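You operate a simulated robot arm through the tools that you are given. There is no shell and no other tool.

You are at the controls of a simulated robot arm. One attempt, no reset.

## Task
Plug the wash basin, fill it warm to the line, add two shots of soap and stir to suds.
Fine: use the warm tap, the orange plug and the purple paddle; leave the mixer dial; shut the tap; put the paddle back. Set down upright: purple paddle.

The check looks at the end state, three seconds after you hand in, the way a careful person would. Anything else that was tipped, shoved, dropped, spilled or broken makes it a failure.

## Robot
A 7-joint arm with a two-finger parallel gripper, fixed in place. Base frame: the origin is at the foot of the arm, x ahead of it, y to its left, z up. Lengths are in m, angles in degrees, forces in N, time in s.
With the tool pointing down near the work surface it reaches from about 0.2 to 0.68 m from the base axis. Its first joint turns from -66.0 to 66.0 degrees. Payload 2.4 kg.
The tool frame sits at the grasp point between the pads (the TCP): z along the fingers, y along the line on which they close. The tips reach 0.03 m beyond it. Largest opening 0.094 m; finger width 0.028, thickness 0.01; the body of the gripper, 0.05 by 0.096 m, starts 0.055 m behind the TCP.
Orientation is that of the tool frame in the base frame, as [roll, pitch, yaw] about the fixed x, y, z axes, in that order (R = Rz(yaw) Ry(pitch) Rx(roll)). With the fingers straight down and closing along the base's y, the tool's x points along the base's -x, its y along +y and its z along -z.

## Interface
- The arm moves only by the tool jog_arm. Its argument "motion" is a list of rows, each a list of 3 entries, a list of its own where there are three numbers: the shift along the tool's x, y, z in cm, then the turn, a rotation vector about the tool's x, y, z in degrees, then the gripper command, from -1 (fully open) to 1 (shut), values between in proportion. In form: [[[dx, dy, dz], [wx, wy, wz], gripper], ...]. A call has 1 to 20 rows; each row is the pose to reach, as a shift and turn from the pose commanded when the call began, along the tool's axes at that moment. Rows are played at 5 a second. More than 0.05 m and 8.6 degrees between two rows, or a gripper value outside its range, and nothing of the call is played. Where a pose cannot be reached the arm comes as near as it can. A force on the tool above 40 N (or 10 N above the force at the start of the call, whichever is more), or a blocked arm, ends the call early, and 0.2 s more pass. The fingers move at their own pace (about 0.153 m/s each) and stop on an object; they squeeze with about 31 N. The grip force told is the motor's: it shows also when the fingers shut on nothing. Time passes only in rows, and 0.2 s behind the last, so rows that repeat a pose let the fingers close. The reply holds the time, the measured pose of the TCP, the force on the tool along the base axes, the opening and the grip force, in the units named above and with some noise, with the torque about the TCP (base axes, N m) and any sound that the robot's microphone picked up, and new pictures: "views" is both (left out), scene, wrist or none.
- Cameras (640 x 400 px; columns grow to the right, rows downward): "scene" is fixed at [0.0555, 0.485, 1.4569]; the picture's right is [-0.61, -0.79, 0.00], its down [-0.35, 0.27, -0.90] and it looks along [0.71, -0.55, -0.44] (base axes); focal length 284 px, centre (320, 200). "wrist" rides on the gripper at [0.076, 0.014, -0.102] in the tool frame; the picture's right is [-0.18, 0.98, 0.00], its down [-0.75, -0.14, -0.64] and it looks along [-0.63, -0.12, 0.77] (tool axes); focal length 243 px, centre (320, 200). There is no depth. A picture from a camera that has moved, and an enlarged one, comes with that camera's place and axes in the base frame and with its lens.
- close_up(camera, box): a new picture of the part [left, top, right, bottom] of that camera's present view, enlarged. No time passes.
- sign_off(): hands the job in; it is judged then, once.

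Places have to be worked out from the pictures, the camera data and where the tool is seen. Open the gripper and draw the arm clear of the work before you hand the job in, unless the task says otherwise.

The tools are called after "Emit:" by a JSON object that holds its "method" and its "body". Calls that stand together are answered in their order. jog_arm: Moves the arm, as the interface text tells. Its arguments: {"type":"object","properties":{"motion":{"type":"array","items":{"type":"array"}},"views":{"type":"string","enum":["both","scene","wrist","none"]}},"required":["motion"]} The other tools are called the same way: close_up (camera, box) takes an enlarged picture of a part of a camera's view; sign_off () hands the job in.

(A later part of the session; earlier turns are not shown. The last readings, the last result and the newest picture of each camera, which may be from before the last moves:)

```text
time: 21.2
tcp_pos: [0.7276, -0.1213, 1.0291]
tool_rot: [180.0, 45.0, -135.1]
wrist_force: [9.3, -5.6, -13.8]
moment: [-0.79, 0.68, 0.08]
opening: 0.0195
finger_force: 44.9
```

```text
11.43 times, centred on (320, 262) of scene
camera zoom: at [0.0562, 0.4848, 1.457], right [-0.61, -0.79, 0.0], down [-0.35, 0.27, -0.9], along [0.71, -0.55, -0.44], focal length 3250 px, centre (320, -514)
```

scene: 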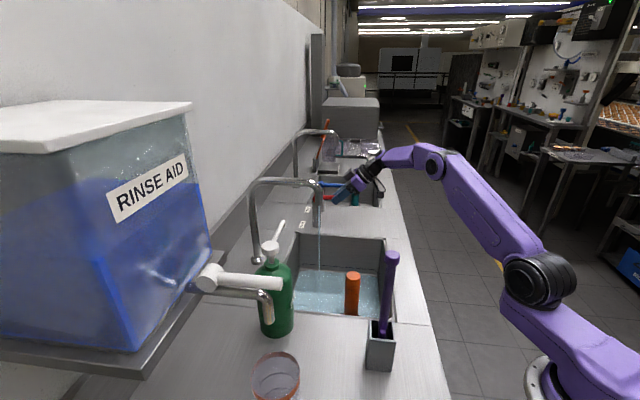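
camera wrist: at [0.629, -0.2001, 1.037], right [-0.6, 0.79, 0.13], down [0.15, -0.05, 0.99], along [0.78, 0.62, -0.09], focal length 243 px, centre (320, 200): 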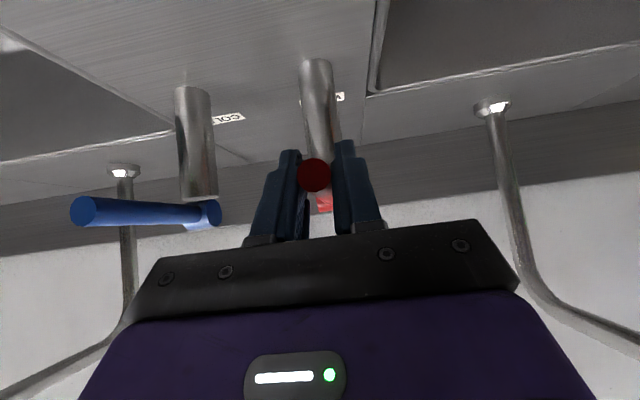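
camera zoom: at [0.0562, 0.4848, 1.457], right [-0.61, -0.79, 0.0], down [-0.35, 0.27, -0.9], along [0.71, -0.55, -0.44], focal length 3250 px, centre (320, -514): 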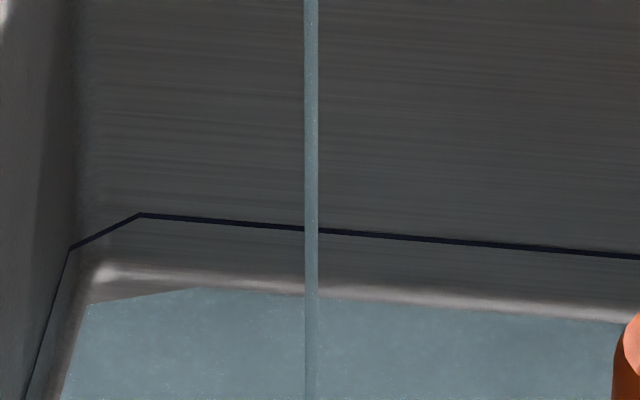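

The water edge is still well below the line. I hold this opening for about a second and recheck.

Emit:
{"method": "jog_arm", "body": {"motion": [[[0, 0, 0], [0, 0, 0], 1], [[0, 0, 0], [0, 0, 0], 1], [[0, 0, 0], [0, 0, 0], 1], [[0, 0, 0], [0, 0, 0], 1]], "views": "scene"}}

Emit:
{"method": "close_up", "body": {"camera": "scene", "box": [290, 230, 400, 320]}}

Emit:
{"method": "close_up", "body": {"camera": "scene", "box": [295, 245, 345, 280]}}

```text
time: 22.2
tcp_pos: [0.7276, -0.1211, 1.03]
tool_rot: [-179.7, 45.1, -134.9]
wrist_force: [1.1, -11.6, -12.2]
moment: [-0.78, 0.75, 0.07]
opening: 0.0193
finger_force: 45.1
```

scene: 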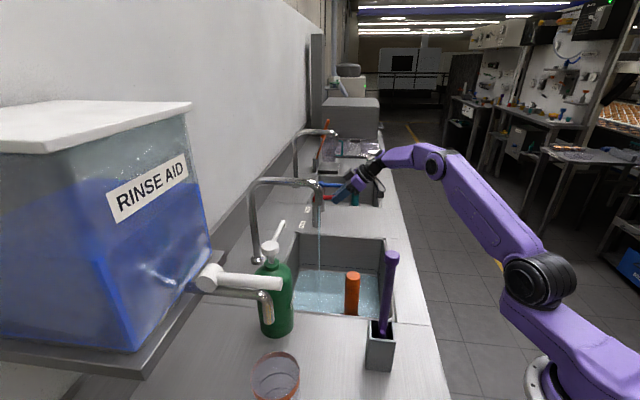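

```text
4.44 times, centred on (345, 275) of scene
camera zoom: at [0.0559, 0.4847, 1.4571], right [-0.61, -0.79, 0.0], down [-0.35, 0.27, -0.9], along [0.71, -0.55, -0.44], focal length 1264 px, centre (209, -133)
```

zoom: 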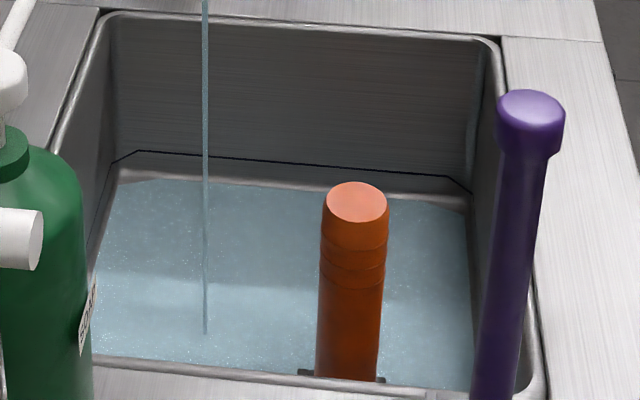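

```text
11.43 times, centred on (320, 262) of scene
camera zoom: at [0.0559, 0.4847, 1.4571], right [-0.61, -0.79, 0.0], down [-0.35, 0.27, -0.9], along [0.71, -0.55, -0.44], focal length 3250 px, centre (320, -514)
```

zoom: 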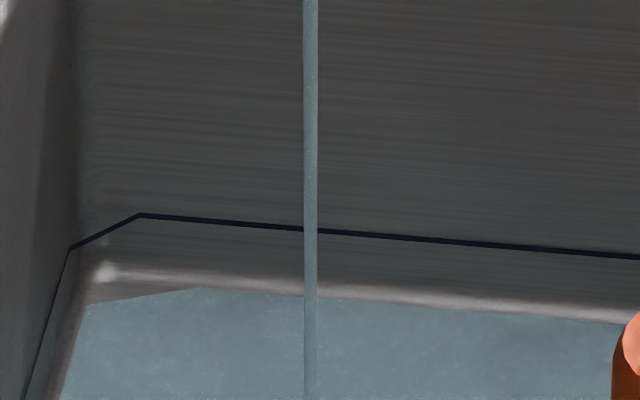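

The level rises slowly at this small opening, so I lift the lever further to about 25° for more flow, and check again soon.

Emit:
{"method": "jog_arm", "body": {"motion": [[[-0.6, 0.05, -0.35], [0, 0, 0], 1], [[-1.2, 0.05, -0.65], [0, 0, 0], 1], [[-1.88, 0.05, -0.98], [0, 0, 0], 1], [[-1.88, 0.05, -0.98], [0, 0, 0], 1], [[-1.88, 0.05, -0.98], [0, 0, 0], 1]], "views": "both"}}

Emit:
{"method": "close_up", "body": {"camera": "scene", "box": [290, 230, 400, 320]}}

Emit:
{"method": "close_up", "body": {"camera": "scene", "box": [295, 245, 345, 280]}}

```text
time: 23.4
tcp_pos: [0.7311, -0.1164, 1.0565]
tool_rot: [-179.2, 45.6, -134.7]
wrist_force: [12.3, -11.4, 8.3]
moment: [0.27, -0.74, 0.11]
opening: 0.0152
finger_force: 45.1
camera wrist: at [0.6326, -0.1951, 1.0731], right [-0.6, 0.79, 0.12], down [0.14, -0.05, 0.99], along [0.79, 0.61, -0.08], focal length 243 px, centre (320, 200)
```

scene: 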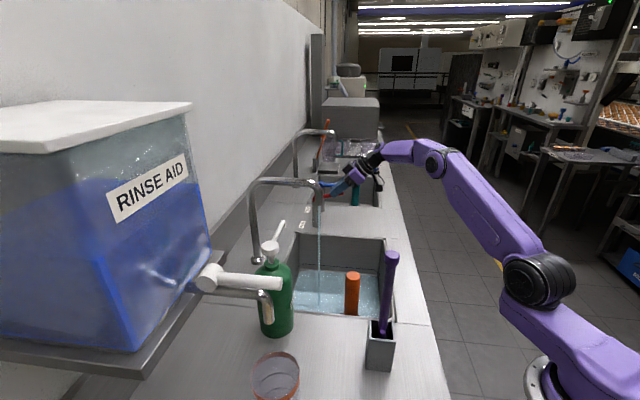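
wrist: 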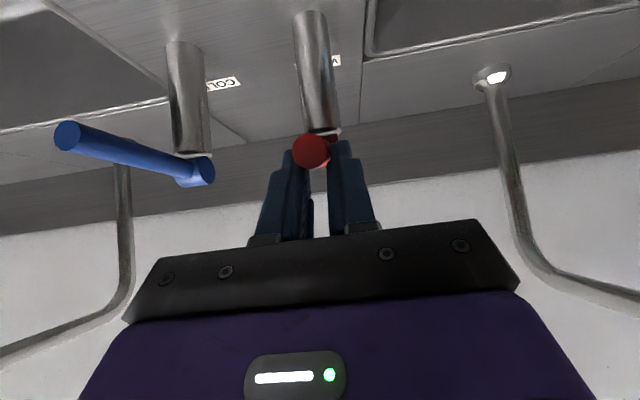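

```text
4.44 times, centred on (345, 275) of scene
camera zoom: at [0.0557, 0.4847, 1.4571], right [-0.61, -0.79, 0.0], down [-0.35, 0.27, -0.9], along [0.71, -0.55, -0.44], focal length 1264 px, centre (209, -133)
```

zoom: 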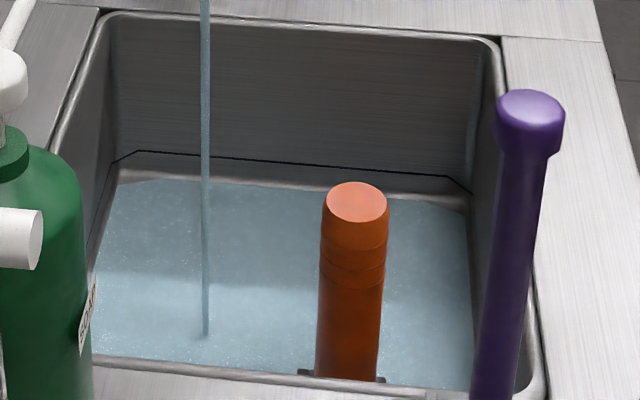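

```text
11.43 times, centred on (320, 262) of scene
camera zoom: at [0.0557, 0.4847, 1.4571], right [-0.61, -0.79, 0.0], down [-0.35, 0.27, -0.9], along [0.71, -0.55, -0.44], focal length 3250 px, centre (320, -514)
```

zoom: 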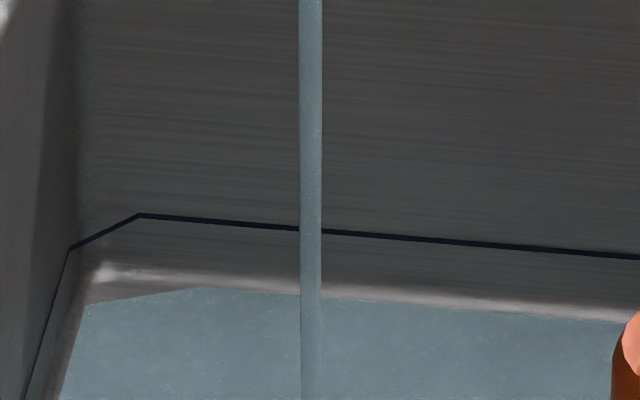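

The flow grew, and the pads slipped a bit down the lever. I hold here about 2 s to measure how quickly the level rises.

Emit:
{"method": "jog_arm", "body": {"motion": [[[0, 0, 0], [0, 0, 0], 1], [[0, 0, 0], [0, 0, 0], 1], [[0, 0, 0], [0, 0, 0], 1], [[0, 0, 0], [0, 0, 0], 1], [[0, 0, 0], [0, 0, 0], 1], [[0, 0, 0], [0, 0, 0], 1], [[0, 0, 0], [0, 0, 0], 1], [[0, 0, 0], [0, 0, 0], 1], [[0, 0, 0], [0, 0, 0], 1]], "views": "both"}}

Emit:
{"method": "close_up", "body": {"camera": "scene", "box": [295, 245, 345, 280]}}

Emit:
{"method": "close_up", "body": {"camera": "wrist", "box": [240, 100, 400, 260]}}

```text
time: 25.4
tcp_pos: [0.7324, -0.1181, 1.0544]
tool_rot: [-179.4, 45.5, -134.7]
wrist_force: [15.4, -7.3, 16.6]
moment: [0.74, -1.22, 0.03]
opening: 0.0151
finger_force: 45.1
camera wrist: at [0.6324, -0.1953, 1.0719], right [-0.6, 0.79, 0.12], down [0.14, -0.04, 0.99], along [0.79, 0.61, -0.09], focal length 243 px, centre (320, 200)
```

scene: 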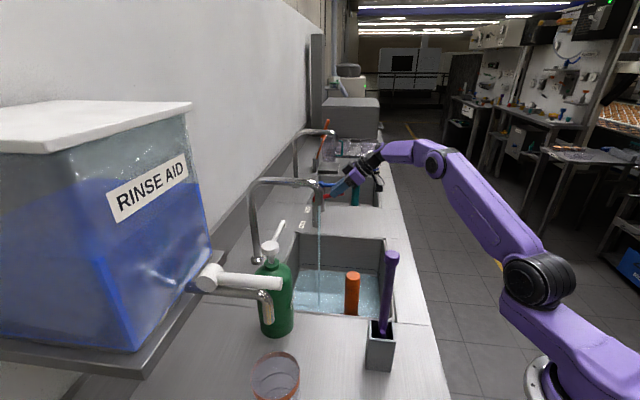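
wrist: 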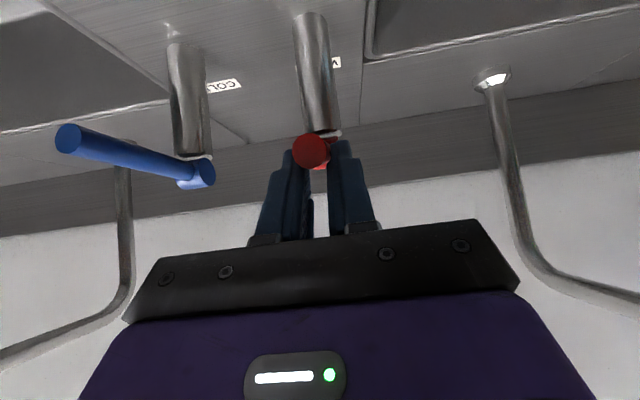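

```text
11.43 times, centred on (320, 262) of scene
camera zoom: at [0.0556, 0.4848, 1.457], right [-0.61, -0.79, 0.0], down [-0.35, 0.27, -0.9], along [0.71, -0.55, -0.44], focal length 3250 px, centre (320, -514)
```

zoom: 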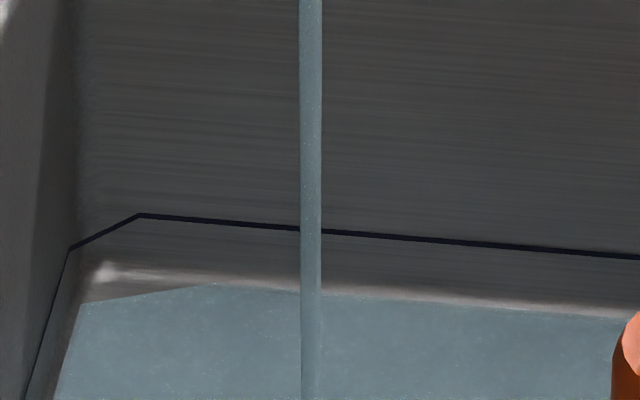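

```text
2.50 times, centred on (320, 180) of wrist
camera zoom: at [0.6324, -0.1953, 1.0719], right [-0.6, 0.79, 0.12], down [0.14, -0.04, 0.99], along [0.79, 0.61, -0.09], focal length 606 px, centre (320, 250)
```

zoom: 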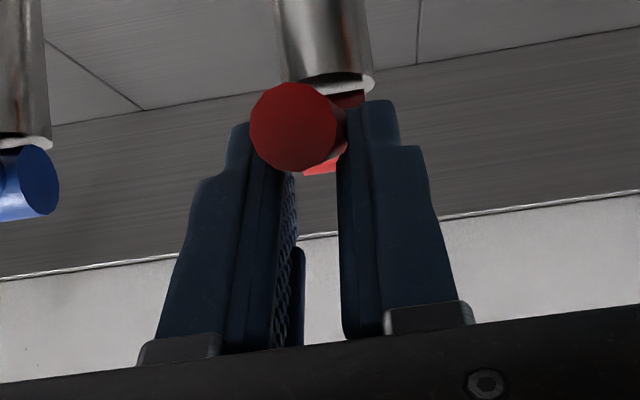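

The lever is only at about 14° and lies at the fingertips. I loosen slightly, drop 2 cm to center the pads on it, re-close, and see whether the lever stays where left.

Emit:
{"method": "jog_arm", "body": {"motion": [[[0, 0, 0], [0, 0, 0], 0.36], [[0, 0, 0], [0, 0, 0], 0.36], [[1.4, 0, 1.4], [0, 0, 0], 0.36], [[1.4, 0, 1.4], [0, 0, 0], 1], [[1.4, 0, 1.4], [0, 0, 0], 1]], "views": "both"}}

Emit:
{"method": "close_up", "body": {"camera": "scene", "box": [295, 245, 345, 280]}}

Emit:
{"method": "close_up", "body": {"camera": "wrist", "box": [240, 100, 400, 260]}}

```text
time: 26.6
tcp_pos: [0.7312, -0.1173, 1.0305]
tool_rot: [-179.5, 45.2, -135.0]
wrist_force: [22.4, -10.8, 1.6]
moment: [0.25, -0.23, 0.42]
opening: 0.0194
finger_force: 45.2
camera wrist: at [0.6318, -0.1957, 1.0494], right [-0.6, 0.79, 0.12], down [0.15, -0.04, 0.99], along [0.79, 0.61, -0.09], focal length 243 px, centre (320, 200)
```

scene: 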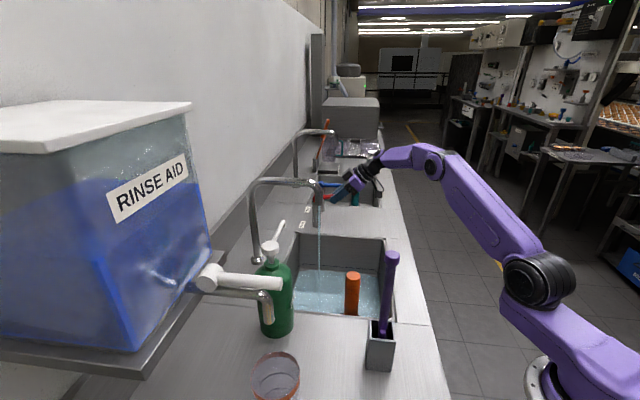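
wrist: 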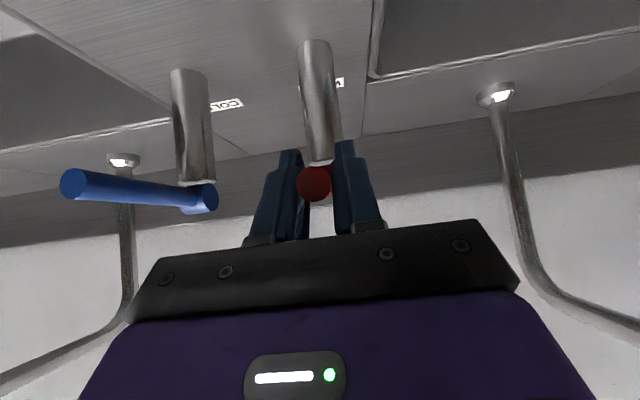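

```text
11.43 times, centred on (320, 262) of scene
camera zoom: at [0.0562, 0.4847, 1.457], right [-0.61, -0.79, 0.0], down [-0.35, 0.27, -0.9], along [0.71, -0.55, -0.44], focal length 3250 px, centre (320, -514)
```

zoom: 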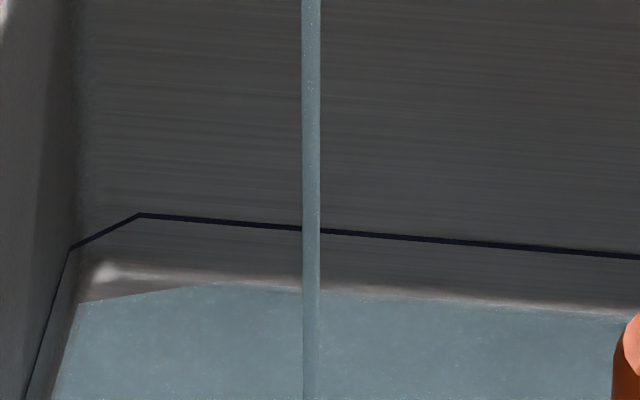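

```text
2.50 times, centred on (320, 180) of wrist
camera zoom: at [0.6318, -0.1957, 1.0494], right [-0.6, 0.79, 0.12], down [0.15, -0.04, 0.99], along [0.79, 0.61, -0.09], focal length 606 px, centre (320, 250)
```

zoom: 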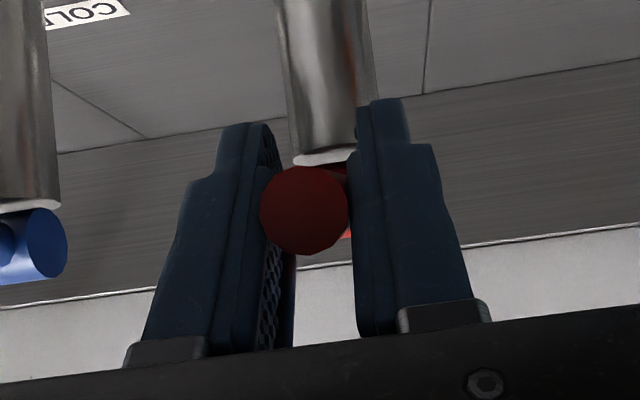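

The lever stayed put and is now centered in the pads. I relieve the side load and lift again along the arc.

Emit:
{"method": "jog_arm", "body": {"motion": [[[0, -0.12, 0], [0, 0, 0], 1], [[-0.5, -0.12, -0.28], [0, 0, 0], 1], [[-1.0, -0.12, -0.5], [0, 0, 0], 1], [[-1.5, -0.12, -0.7], [0, 0, 0], 1], [[-2.0, -0.12, -0.85], [0, 0, 0], 1], [[-2.0, -0.12, -0.85], [0, 0, 0], 1]], "views": "both"}}

Emit:
{"method": "close_up", "body": {"camera": "scene", "box": [295, 245, 345, 280]}}

Emit:
{"method": "close_up", "body": {"camera": "wrist", "box": [240, 100, 400, 260]}}

```text
time: 28.0
tcp_pos: [0.7376, -0.1109, 1.0507]
tool_rot: [-179.9, 45.0, -135.0]
wrist_force: [-13.2, -12.0, -7.4]
moment: [-0.78, 0.76, -0.01]
opening: 0.0197
finger_force: 44.9
camera wrist: at [0.638, -0.1907, 1.0689], right [-0.6, 0.79, 0.13], down [0.16, -0.04, 0.99], along [0.78, 0.61, -0.1], focal length 243 px, centre (320, 200)
```

scene: 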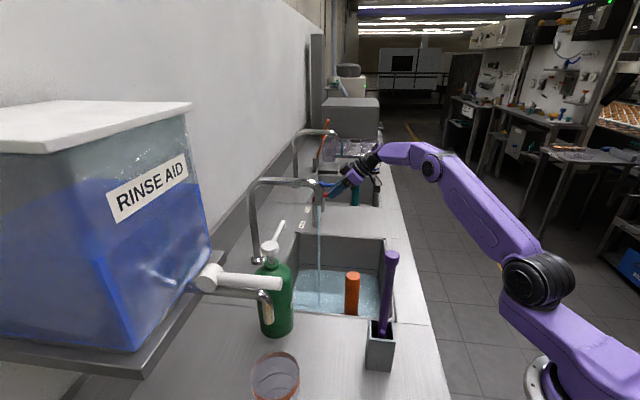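
wrist: 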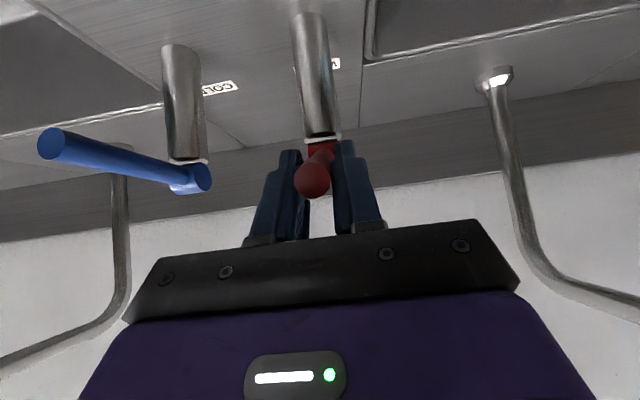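

```text
11.43 times, centred on (320, 262) of scene
camera zoom: at [0.0554, 0.4846, 1.4571], right [-0.61, -0.79, 0.0], down [-0.35, 0.27, -0.9], along [0.71, -0.55, -0.44], focal length 3250 px, centre (320, -514)
```

zoom: 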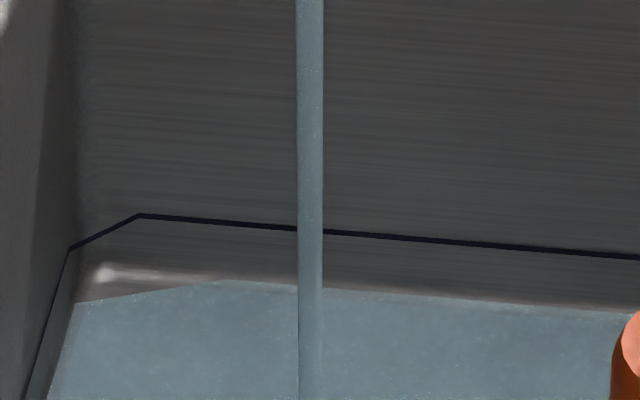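

```text
2.50 times, centred on (320, 180) of wrist
camera zoom: at [0.638, -0.1907, 1.0689], right [-0.6, 0.79, 0.13], down [0.16, -0.04, 0.99], along [0.78, 0.61, -0.1], focal length 606 px, centre (320, 250)
```

zoom: 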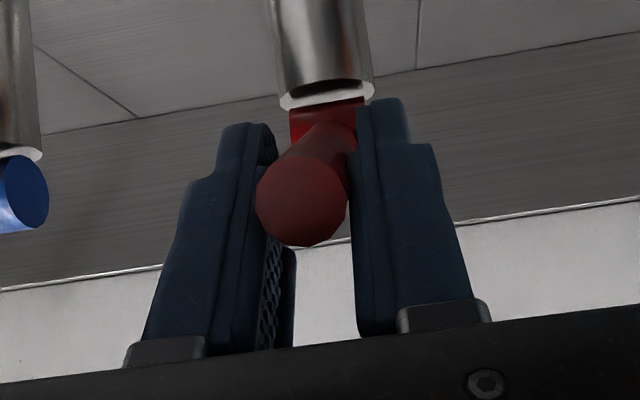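

Lever now at roughly 25° and firmly held. I keep filling and watch the level.

Emit:
{"method": "jog_arm", "body": {"motion": [[[0, 0, 0], [0, 0, 0], 1], [[0, 0, 0], [0, 0, 0], 1], [[0, 0, 0], [0, 0, 0], 1], [[0, 0, 0], [0, 0, 0], 1], [[0, 0, 0], [0, 0, 0], 1], [[0, 0, 0], [0, 0, 0], 1], [[0, 0, 0], [0, 0, 0], 1], [[0, 0, 0], [0, 0, 0], 1], [[0, 0, 0], [0, 0, 0], 1], [[0, 0, 0], [0, 0, 0], 1], [[0, 0, 0], [0, 0, 0], 1], [[0, 0, 0], [0, 0, 0], 1], [[0, 0, 0], [0, 0, 0], 1], [[0, 0, 0], [0, 0, 0], 1]], "views": "scene"}}

Emit:
{"method": "close_up", "body": {"camera": "scene", "box": [295, 245, 345, 280]}}

Emit:
{"method": "close_up", "body": {"camera": "scene", "box": [290, 230, 400, 320]}}

```text
time: 31.0
tcp_pos: [0.7384, -0.1107, 1.052]
tool_rot: [-179.8, 45.2, -134.8]
wrist_force: [-14.9, -11.4, -2.9]
moment: [-0.6, 0.57, 0.01]
opening: 0.0192
finger_force: 45.0
```

scene: 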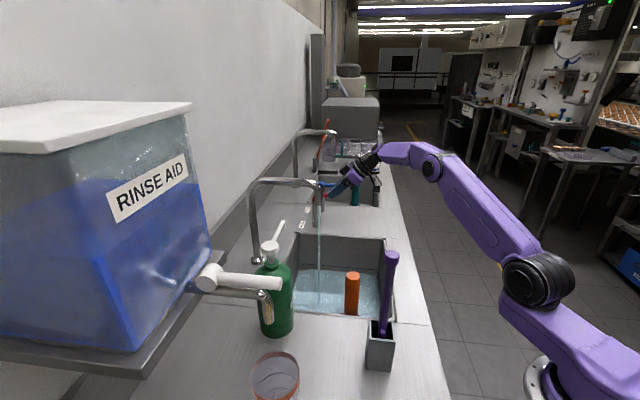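

```text
11.43 times, centred on (320, 262) of scene
camera zoom: at [0.0552, 0.4847, 1.4571], right [-0.61, -0.79, 0.0], down [-0.35, 0.27, -0.9], along [0.71, -0.55, -0.44], focal length 3250 px, centre (320, -514)
```

zoom: 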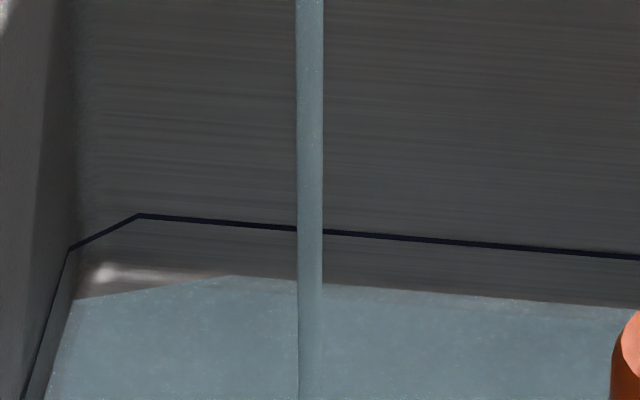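

```text
4.44 times, centred on (345, 275) of scene
camera zoom: at [0.0552, 0.4847, 1.4571], right [-0.61, -0.79, 0.0], down [-0.35, 0.27, -0.9], along [0.71, -0.55, -0.44], focal length 1264 px, centre (209, -133)
```

zoom: 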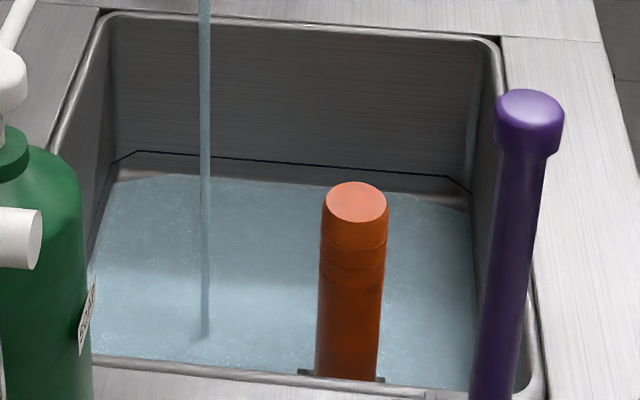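

It rises slowly (~2 zoom-pixels per second with ~50 to go). I keep filling for 4 s steps.

Emit:
{"method": "jog_arm", "body": {"motion": [[[0, 0, 0], [0, 0, 0], 1], [[0, 0, 0], [0, 0, 0], 1], [[0, 0, 0], [0, 0, 0], 1], [[0, 0, 0], [0, 0, 0], 1], [[0, 0, 0], [0, 0, 0], 1], [[0, 0, 0], [0, 0, 0], 1], [[0, 0, 0], [0, 0, 0], 1], [[0, 0, 0], [0, 0, 0], 1], [[0, 0, 0], [0, 0, 0], 1], [[0, 0, 0], [0, 0, 0], 1], [[0, 0, 0], [0, 0, 0], 1], [[0, 0, 0], [0, 0, 0], 1], [[0, 0, 0], [0, 0, 0], 1], [[0, 0, 0], [0, 0, 0], 1], [[0, 0, 0], [0, 0, 0], 1], [[0, 0, 0], [0, 0, 0], 1], [[0, 0, 0], [0, 0, 0], 1], [[0, 0, 0], [0, 0, 0], 1], [[0, 0, 0], [0, 0, 0], 1], [[0, 0, 0], [0, 0, 0], 1]], "views": "scene"}}

Emit:
{"method": "close_up", "body": {"camera": "scene", "box": [295, 245, 345, 280]}}

```text
time: 35.2
tcp_pos: [0.7382, -0.111, 1.0511]
tool_rot: [-179.8, 45.3, -135.0]
wrist_force: [-9.1, -12.1, 1.3]
moment: [-0.35, 0.28, 0.04]
opening: 0.0196
finger_force: 45.0
```

scene: 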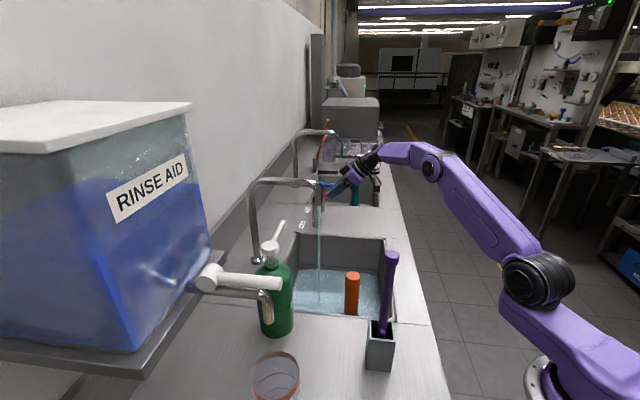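

```text
11.43 times, centred on (320, 262) of scene
camera zoom: at [0.0552, 0.4847, 1.4571], right [-0.61, -0.79, 0.0], down [-0.35, 0.27, -0.9], along [0.71, -0.55, -0.44], focal length 3250 px, centre (320, -514)
```

zoom: 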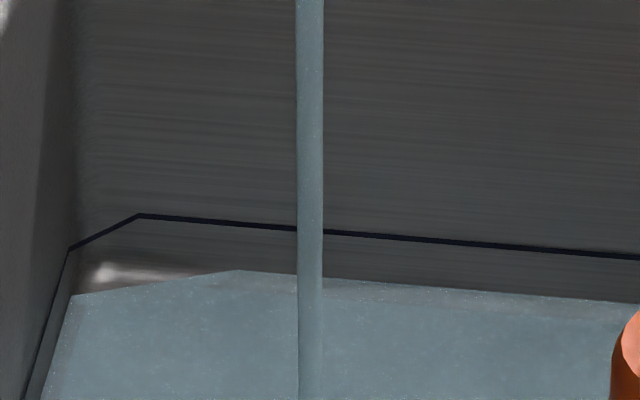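

Steady rise; about 46 px remain at ~1.5 px/s. I continue.

Emit:
{"method": "jog_arm", "body": {"motion": [[[0, 0, 0], [0, 0, 0], 1], [[0, 0, 0], [0, 0, 0], 1], [[0, 0, 0], [0, 0, 0], 1], [[0, 0, 0], [0, 0, 0], 1], [[0, 0, 0], [0, 0, 0], 1], [[0, 0, 0], [0, 0, 0], 1], [[0, 0, 0], [0, 0, 0], 1], [[0, 0, 0], [0, 0, 0], 1], [[0, 0, 0], [0, 0, 0], 1], [[0, 0, 0], [0, 0, 0], 1], [[0, 0, 0], [0, 0, 0], 1], [[0, 0, 0], [0, 0, 0], 1], [[0, 0, 0], [0, 0, 0], 1], [[0, 0, 0], [0, 0, 0], 1], [[0, 0, 0], [0, 0, 0], 1], [[0, 0, 0], [0, 0, 0], 1], [[0, 0, 0], [0, 0, 0], 1], [[0, 0, 0], [0, 0, 0], 1], [[0, 0, 0], [0, 0, 0], 1], [[0, 0, 0], [0, 0, 0], 1]], "views": "none"}}

Emit:
{"method": "close_up", "body": {"camera": "scene", "box": [295, 245, 345, 280]}}

```text
time: 39.4
tcp_pos: [0.7366, -0.1118, 1.0521]
tool_rot: [-179.8, 45.2, -134.8]
wrist_force: [-2.6, -12.8, 3.9]
moment: [-0.05, -0.01, 0.08]
opening: 0.0195
finger_force: 45.3
```

```text
11.43 times, centred on (320, 262) of scene
camera zoom: at [0.0554, 0.4846, 1.4571], right [-0.61, -0.79, 0.0], down [-0.35, 0.27, -0.9], along [0.71, -0.55, -0.44], focal length 3250 px, centre (320, -514)
```

zoom: 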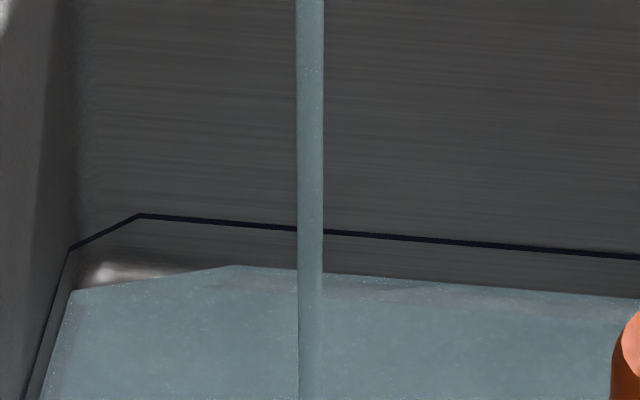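

To speed things up I lift the lever another ~10° along its arc, then keep filling.

Emit:
{"method": "jog_arm", "body": {"motion": [[[-0.45, 0, -0.12], [0, 0, 0], 1], [[-0.9, 0, -0.22], [0, 0, 0], 1], [[-1.35, 0, -0.28], [0, 0, 0], 1], [[-1.35, 0, -0.28], [0, 0, 0], 1], [[-1.35, 0, -0.28], [0, 0, 0], 1], [[-1.35, 0, -0.28], [0, 0, 0], 1], [[-1.35, 0, -0.28], [0, 0, 0], 1], [[-1.35, 0, -0.28], [0, 0, 0], 1], [[-1.35, 0, -0.28], [0, 0, 0], 1], [[-1.35, 0, -0.28], [0, 0, 0], 1], [[-1.35, 0, -0.28], [0, 0, 0], 1], [[-1.35, 0, -0.28], [0, 0, 0], 1], [[-1.35, 0, -0.28], [0, 0, 0], 1], [[-1.35, 0, -0.28], [0, 0, 0], 1], [[-1.35, 0, -0.28], [0, 0, 0], 1], [[-1.35, 0, -0.28], [0, 0, 0], 1]], "views": "wrist"}}

Emit:
{"method": "close_up", "body": {"camera": "scene", "box": [295, 245, 345, 280]}}

```text
time: 42.8
tcp_pos: [0.745, -0.1031, 1.0646]
tool_rot: [-179.6, 45.4, -134.7]
wrist_force: [12.0, -2.7, 16.1]
moment: [0.72, -1.07, -0.01]
opening: 0.0149
finger_force: 45.1
camera wrist: at [0.6457, -0.1825, 1.0825], right [-0.6, 0.79, 0.13], down [0.15, -0.05, 0.99], along [0.78, 0.61, -0.09], focal length 243 px, centre (320, 200)
```

wrist: 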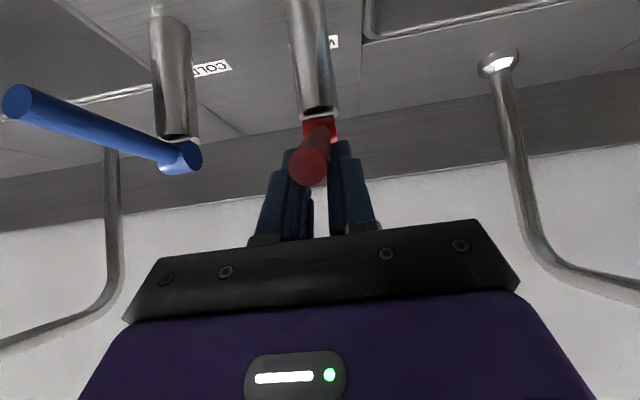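

```text
11.43 times, centred on (320, 262) of scene
camera zoom: at [0.0555, 0.485, 1.457], right [-0.61, -0.79, 0.0], down [-0.35, 0.27, -0.9], along [0.71, -0.55, -0.44], focal length 3250 px, centre (320, -514)
```

zoom: 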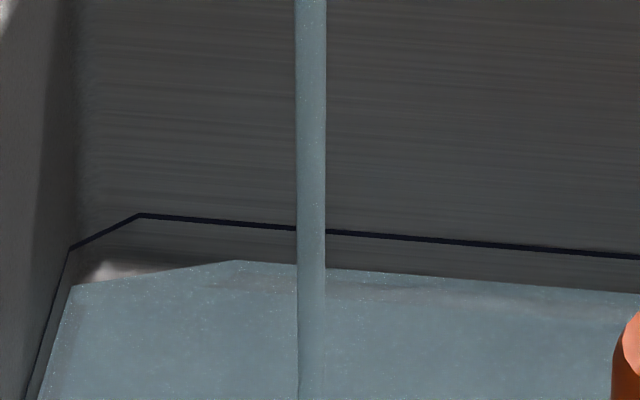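

Level edge now ~37 px under the line, rising ~1.4 px/s. I keep waiting in 4 s steps.

Emit:
{"method": "jog_arm", "body": {"motion": [[[0, 0, 0], [0, 0, 0], 1], [[0, 0, 0], [0, 0, 0], 1], [[0, 0, 0], [0, 0, 0], 1], [[0, 0, 0], [0, 0, 0], 1], [[0, 0, 0], [0, 0, 0], 1], [[0, 0, 0], [0, 0, 0], 1], [[0, 0, 0], [0, 0, 0], 1], [[0, 0, 0], [0, 0, 0], 1], [[0, 0, 0], [0, 0, 0], 1], [[0, 0, 0], [0, 0, 0], 1], [[0, 0, 0], [0, 0, 0], 1], [[0, 0, 0], [0, 0, 0], 1], [[0, 0, 0], [0, 0, 0], 1], [[0, 0, 0], [0, 0, 0], 1], [[0, 0, 0], [0, 0, 0], 1], [[0, 0, 0], [0, 0, 0], 1], [[0, 0, 0], [0, 0, 0], 1], [[0, 0, 0], [0, 0, 0], 1], [[0, 0, 0], [0, 0, 0], 1], [[0, 0, 0], [0, 0, 0], 1]], "views": "none"}}

Emit:
{"method": "close_up", "body": {"camera": "scene", "box": [295, 245, 345, 280]}}

Emit:
{"method": "close_up", "body": {"camera": "scene", "box": [290, 150, 410, 230]}}

```text
time: 47.0
tcp_pos: [0.7456, -0.1032, 1.0638]
tool_rot: [-179.6, 45.4, -134.8]
wrist_force: [12.5, -0.7, 14.7]
moment: [0.77, -1.06, -0.03]
opening: 0.0152
finger_force: 45.0
```

```text
11.43 times, centred on (320, 262) of scene
camera zoom: at [0.0556, 0.485, 1.4569], right [-0.61, -0.79, 0.0], down [-0.35, 0.27, -0.9], along [0.71, -0.55, -0.44], focal length 3250 px, centre (320, -514)
```

zoom: 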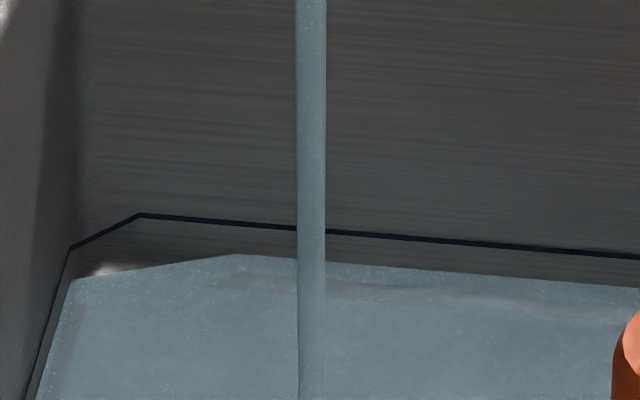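

```text
5.00 times, centred on (350, 190) of scene
camera zoom: at [0.0556, 0.485, 1.4569], right [-0.61, -0.79, 0.0], down [-0.35, 0.27, -0.9], along [0.71, -0.55, -0.44], focal length 1422 px, centre (170, 250)
```

zoom: 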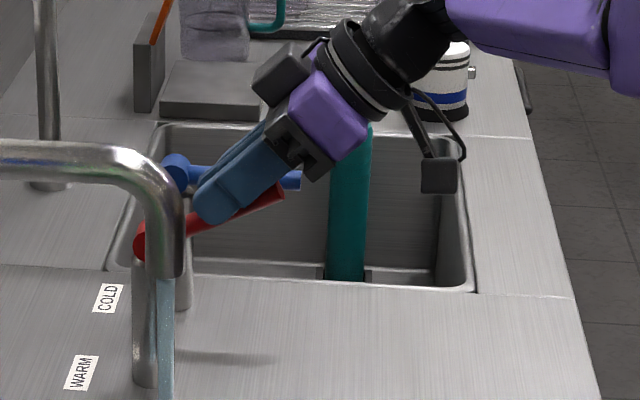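

Edge about 30 px below the line now, ~1.7 px/s. Another 4 s.

Emit:
{"method": "jog_arm", "body": {"motion": [[[0, 0, 0], [0, 0, 0], 1], [[0, 0, 0], [0, 0, 0], 1], [[0, 0, 0], [0, 0, 0], 1], [[0, 0, 0], [0, 0, 0], 1], [[0, 0, 0], [0, 0, 0], 1], [[0, 0, 0], [0, 0, 0], 1], [[0, 0, 0], [0, 0, 0], 1], [[0, 0, 0], [0, 0, 0], 1], [[0, 0, 0], [0, 0, 0], 1], [[0, 0, 0], [0, 0, 0], 1], [[0, 0, 0], [0, 0, 0], 1], [[0, 0, 0], [0, 0, 0], 1], [[0, 0, 0], [0, 0, 0], 1], [[0, 0, 0], [0, 0, 0], 1], [[0, 0, 0], [0, 0, 0], 1], [[0, 0, 0], [0, 0, 0], 1], [[0, 0, 0], [0, 0, 0], 1], [[0, 0, 0], [0, 0, 0], 1], [[0, 0, 0], [0, 0, 0], 1], [[0, 0, 0], [0, 0, 0], 1]], "views": "none"}}

Emit:
{"method": "close_up", "body": {"camera": "scene", "box": [295, 245, 345, 280]}}

```text
time: 51.2
tcp_pos: [0.7453, -0.1036, 1.064]
tool_rot: [-179.7, 45.3, -134.9]
wrist_force: [11.6, -0.9, 13.4]
moment: [0.65, -0.97, 0.0]
opening: 0.015
finger_force: 44.9
```

```text
11.43 times, centred on (320, 262) of scene
camera zoom: at [0.0556, 0.485, 1.4569], right [-0.61, -0.79, 0.0], down [-0.35, 0.27, -0.9], along [0.71, -0.55, -0.44], focal length 3250 px, centre (320, -514)
```

zoom: 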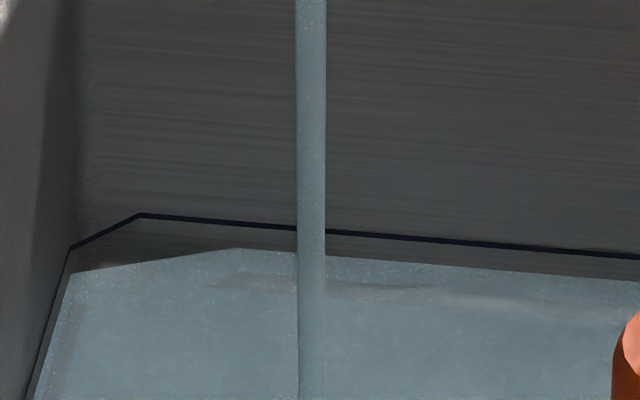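

About 24 px remain. Another 4 s.

Emit:
{"method": "jog_arm", "body": {"motion": [[[0, 0, 0], [0, 0, 0], 1], [[0, 0, 0], [0, 0, 0], 1], [[0, 0, 0], [0, 0, 0], 1], [[0, 0, 0], [0, 0, 0], 1], [[0, 0, 0], [0, 0, 0], 1], [[0, 0, 0], [0, 0, 0], 1], [[0, 0, 0], [0, 0, 0], 1], [[0, 0, 0], [0, 0, 0], 1], [[0, 0, 0], [0, 0, 0], 1], [[0, 0, 0], [0, 0, 0], 1], [[0, 0, 0], [0, 0, 0], 1], [[0, 0, 0], [0, 0, 0], 1], [[0, 0, 0], [0, 0, 0], 1], [[0, 0, 0], [0, 0, 0], 1], [[0, 0, 0], [0, 0, 0], 1], [[0, 0, 0], [0, 0, 0], 1], [[0, 0, 0], [0, 0, 0], 1], [[0, 0, 0], [0, 0, 0], 1], [[0, 0, 0], [0, 0, 0], 1], [[0, 0, 0], [0, 0, 0], 1]], "views": "none"}}

Emit:
{"method": "close_up", "body": {"camera": "scene", "box": [295, 245, 345, 280]}}

```text
time: 55.4
tcp_pos: [0.7441, -0.1034, 1.0632]
tool_rot: [-179.8, 45.3, -134.9]
wrist_force: [12.3, -2.3, 12.1]
moment: [0.61, -0.9, -0.01]
opening: 0.0152
finger_force: 45.0
```

```text
11.43 times, centred on (320, 262) of scene
camera zoom: at [0.0556, 0.485, 1.457], right [-0.61, -0.79, 0.0], down [-0.35, 0.27, -0.9], along [0.71, -0.55, -0.44], focal length 3250 px, centre (320, -514)
```

zoom: 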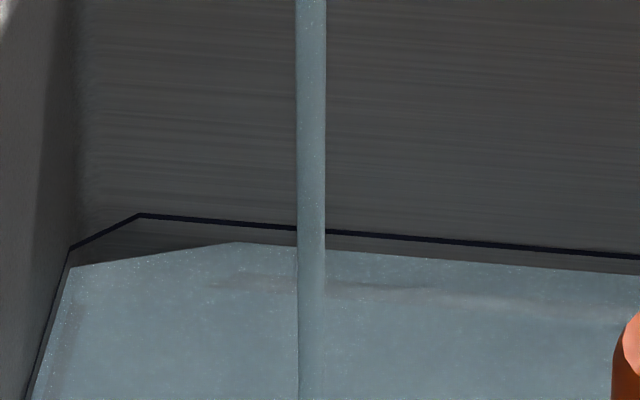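

About 18 px remain. Another 4 s.

Emit:
{"method": "jog_arm", "body": {"motion": [[[0, 0, 0], [0, 0, 0], 1], [[0, 0, 0], [0, 0, 0], 1], [[0, 0, 0], [0, 0, 0], 1], [[0, 0, 0], [0, 0, 0], 1], [[0, 0, 0], [0, 0, 0], 1], [[0, 0, 0], [0, 0, 0], 1], [[0, 0, 0], [0, 0, 0], 1], [[0, 0, 0], [0, 0, 0], 1], [[0, 0, 0], [0, 0, 0], 1], [[0, 0, 0], [0, 0, 0], 1], [[0, 0, 0], [0, 0, 0], 1], [[0, 0, 0], [0, 0, 0], 1], [[0, 0, 0], [0, 0, 0], 1], [[0, 0, 0], [0, 0, 0], 1], [[0, 0, 0], [0, 0, 0], 1], [[0, 0, 0], [0, 0, 0], 1], [[0, 0, 0], [0, 0, 0], 1], [[0, 0, 0], [0, 0, 0], 1], [[0, 0, 0], [0, 0, 0], 1], [[0, 0, 0], [0, 0, 0], 1]], "views": "none"}}

Emit:
{"method": "close_up", "body": {"camera": "scene", "box": [295, 245, 345, 280]}}

```text
time: 59.6
tcp_pos: [0.7441, -0.1039, 1.0624]
tool_rot: [-179.7, 45.2, -135.0]
wrist_force: [12.1, -3.2, 10.5]
moment: [0.44, -0.81, -0.02]
opening: 0.0153
finger_force: 45.3
```

```text
11.43 times, centred on (320, 262) of scene
camera zoom: at [0.0556, 0.4849, 1.457], right [-0.61, -0.79, 0.0], down [-0.35, 0.27, -0.9], along [0.71, -0.55, -0.44], focal length 3250 px, centre (320, -514)
```

zoom: 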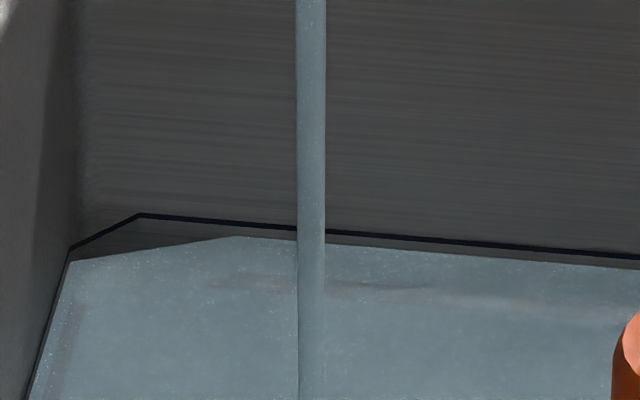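

About 12 px remain. I wait another 3.4 s, then start closing.

Emit:
{"method": "jog_arm", "body": {"motion": [[[0, 0, 0], [0, 0, 0], 1], [[0, 0, 0], [0, 0, 0], 1], [[0, 0, 0], [0, 0, 0], 1], [[0, 0, 0], [0, 0, 0], 1], [[0, 0, 0], [0, 0, 0], 1], [[0, 0, 0], [0, 0, 0], 1], [[0, 0, 0], [0, 0, 0], 1], [[0, 0, 0], [0, 0, 0], 1], [[0, 0, 0], [0, 0, 0], 1], [[0, 0, 0], [0, 0, 0], 1], [[0, 0, 0], [0, 0, 0], 1], [[0, 0, 0], [0, 0, 0], 1], [[0, 0, 0], [0, 0, 0], 1], [[0, 0, 0], [0, 0, 0], 1], [[0, 0, 0], [0, 0, 0], 1], [[0, 0, 0], [0, 0, 0], 1]], "views": "wrist"}}

Emit:
{"method": "close_up", "body": {"camera": "scene", "box": [295, 245, 345, 280]}}

Emit:
{"method": "close_up", "body": {"camera": "wrist", "box": [240, 100, 400, 260]}}

```text
time: 63.0
tcp_pos: [0.7443, -0.105, 1.062]
tool_rot: [-179.9, 45.2, -134.9]
wrist_force: [11.2, -5.6, 6.3]
moment: [0.21, -0.59, 0.0]
opening: 0.0151
finger_force: 44.3
camera wrist: at [0.6451, -0.1832, 1.081], right [-0.6, 0.79, 0.13], down [0.15, -0.04, 0.99], along [0.78, 0.61, -0.09], focal length 243 px, centre (320, 200)
```

wrist: 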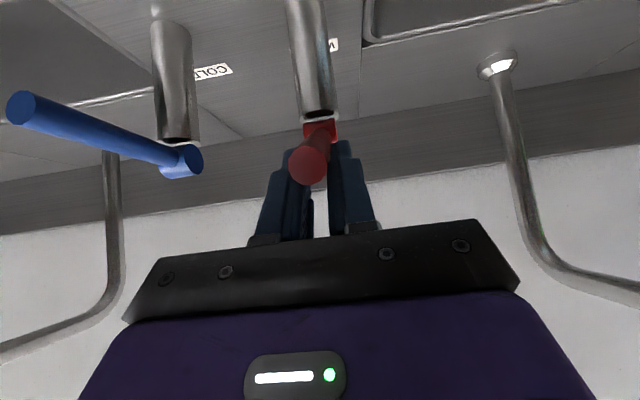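

```text
11.43 times, centred on (320, 262) of scene
camera zoom: at [0.0557, 0.4849, 1.457], right [-0.61, -0.79, 0.0], down [-0.35, 0.27, -0.9], along [0.71, -0.55, -0.44], focal length 3250 px, centre (320, -514)
```

zoom: 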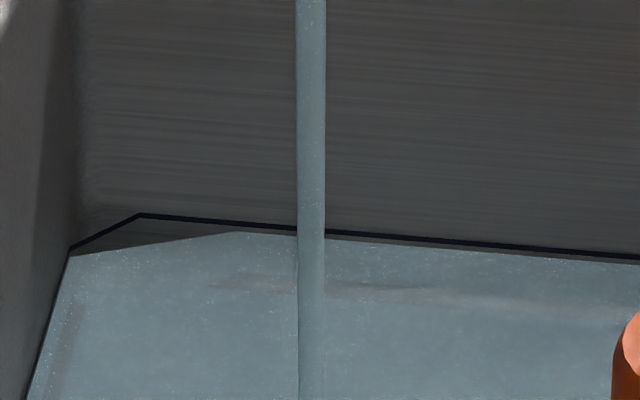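

```text
2.50 times, centred on (320, 180) of wrist
camera zoom: at [0.6451, -0.1832, 1.081], right [-0.6, 0.79, 0.13], down [0.15, -0.04, 0.99], along [0.78, 0.61, -0.09], focal length 606 px, centre (320, 250)
```

zoom: 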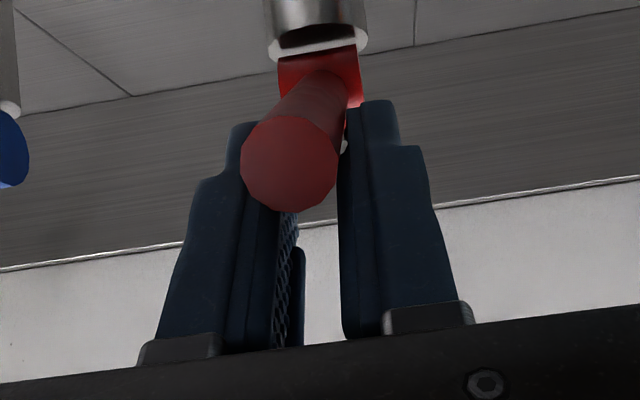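

The edge is now 6–8 px (≈2 mm) under the line. I wait 2.4 s more, then bring the lever down along its arc to closed, pressing slightly past horizontal.

Emit:
{"method": "jog_arm", "body": {"motion": [[[0, 0, 0], [0, 0, 0], 1], [[0, 0, 0], [0, 0, 0], 1], [[0, 0, 0], [0, 0, 0], 1], [[0, 0, 0], [0, 0, 0], 1], [[0, 0, 0], [0, 0, 0], 1], [[0, 0, 0], [0, 0, 0], 1], [[0, 0, 0], [0, 0, 0], 1], [[0, 0, 0], [0, 0, 0], 1], [[0, 0, 0], [0, 0, 0], 1], [[0, 0, 0], [0, 0, 0], 1], [[0, 0, 0], [0, 0, 0], 1], [[0, 0, 0], [0, 0, 0], 1], [[1.1, 0, 0.21], [0, 0, 0], 1], [[2.34, 0, 0.66], [0, 0, 0], 1], [[3.48, 0, 1.32], [0, 0, 0], 1], [[4.48, 0, 2.16], [0, 0, 0], 1], [[4.48, 0, 2.16], [0, 0, 0], 1]], "views": "both"}}

Emit:
{"method": "close_up", "body": {"camera": "scene", "box": [295, 245, 345, 280]}}

Emit:
{"method": "close_up", "body": {"camera": "scene", "box": [290, 150, 410, 230]}}

```text
time: 66.4
tcp_pos: [0.7357, -0.1121, 1.0298]
tool_rot: [-179.3, 46.2, -134.3]
wrist_force: [-11.5, 2.6, 8.1]
moment: [-0.79, 0.99, -0.24]
opening: 0.0152
finger_force: 44.8
stopped in row 17: the force on the tool passed its limit at 48 N (the readings are from after the stop); the commanded pose is now the measured one
camera wrist: at [0.6367, -0.1927, 1.0463], right [-0.61, 0.78, 0.12], down [0.14, -0.05, 0.99], along [0.78, 0.62, -0.08], focal length 243 px, centre (320, 200)
```

scene: 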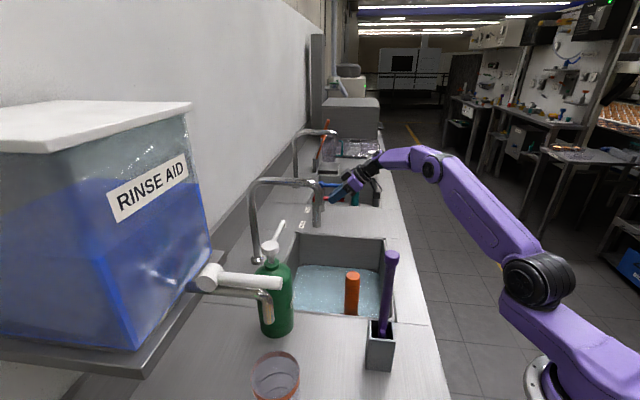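
wrist: 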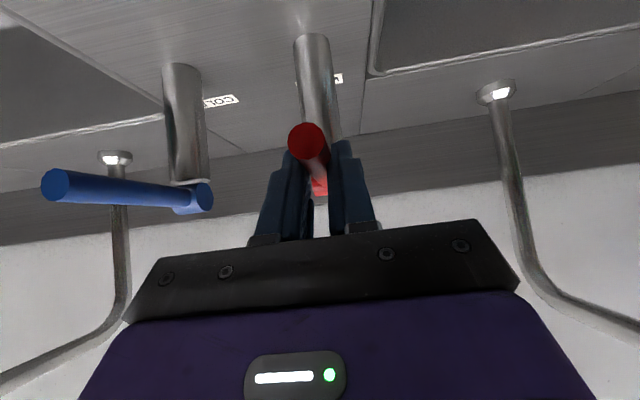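

```text
11.43 times, centred on (320, 262) of scene
camera zoom: at [0.055, 0.4851, 1.4569], right [-0.61, -0.79, 0.0], down [-0.35, 0.27, -0.9], along [0.71, -0.55, -0.44], focal length 3250 px, centre (320, -514)
```

zoom: 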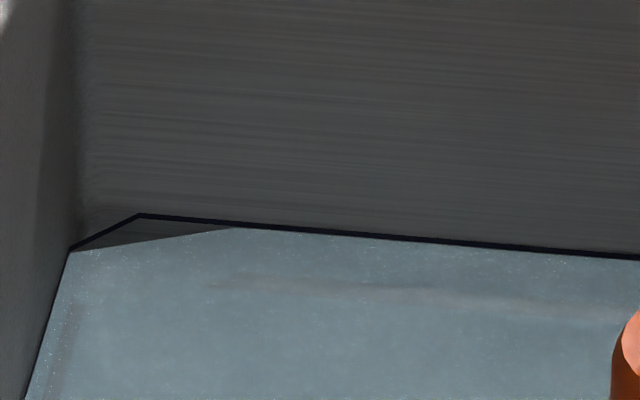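

```text
5.00 times, centred on (350, 190) of scene
camera zoom: at [0.055, 0.4851, 1.4569], right [-0.61, -0.79, 0.0], down [-0.35, 0.27, -0.9], along [0.71, -0.55, -0.44], focal length 1422 px, centre (170, 250)
```

zoom: 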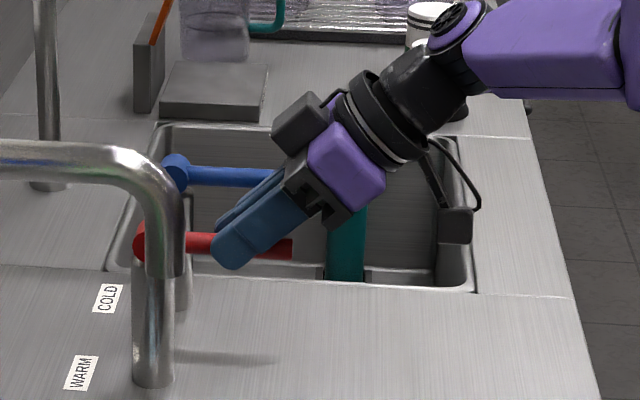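

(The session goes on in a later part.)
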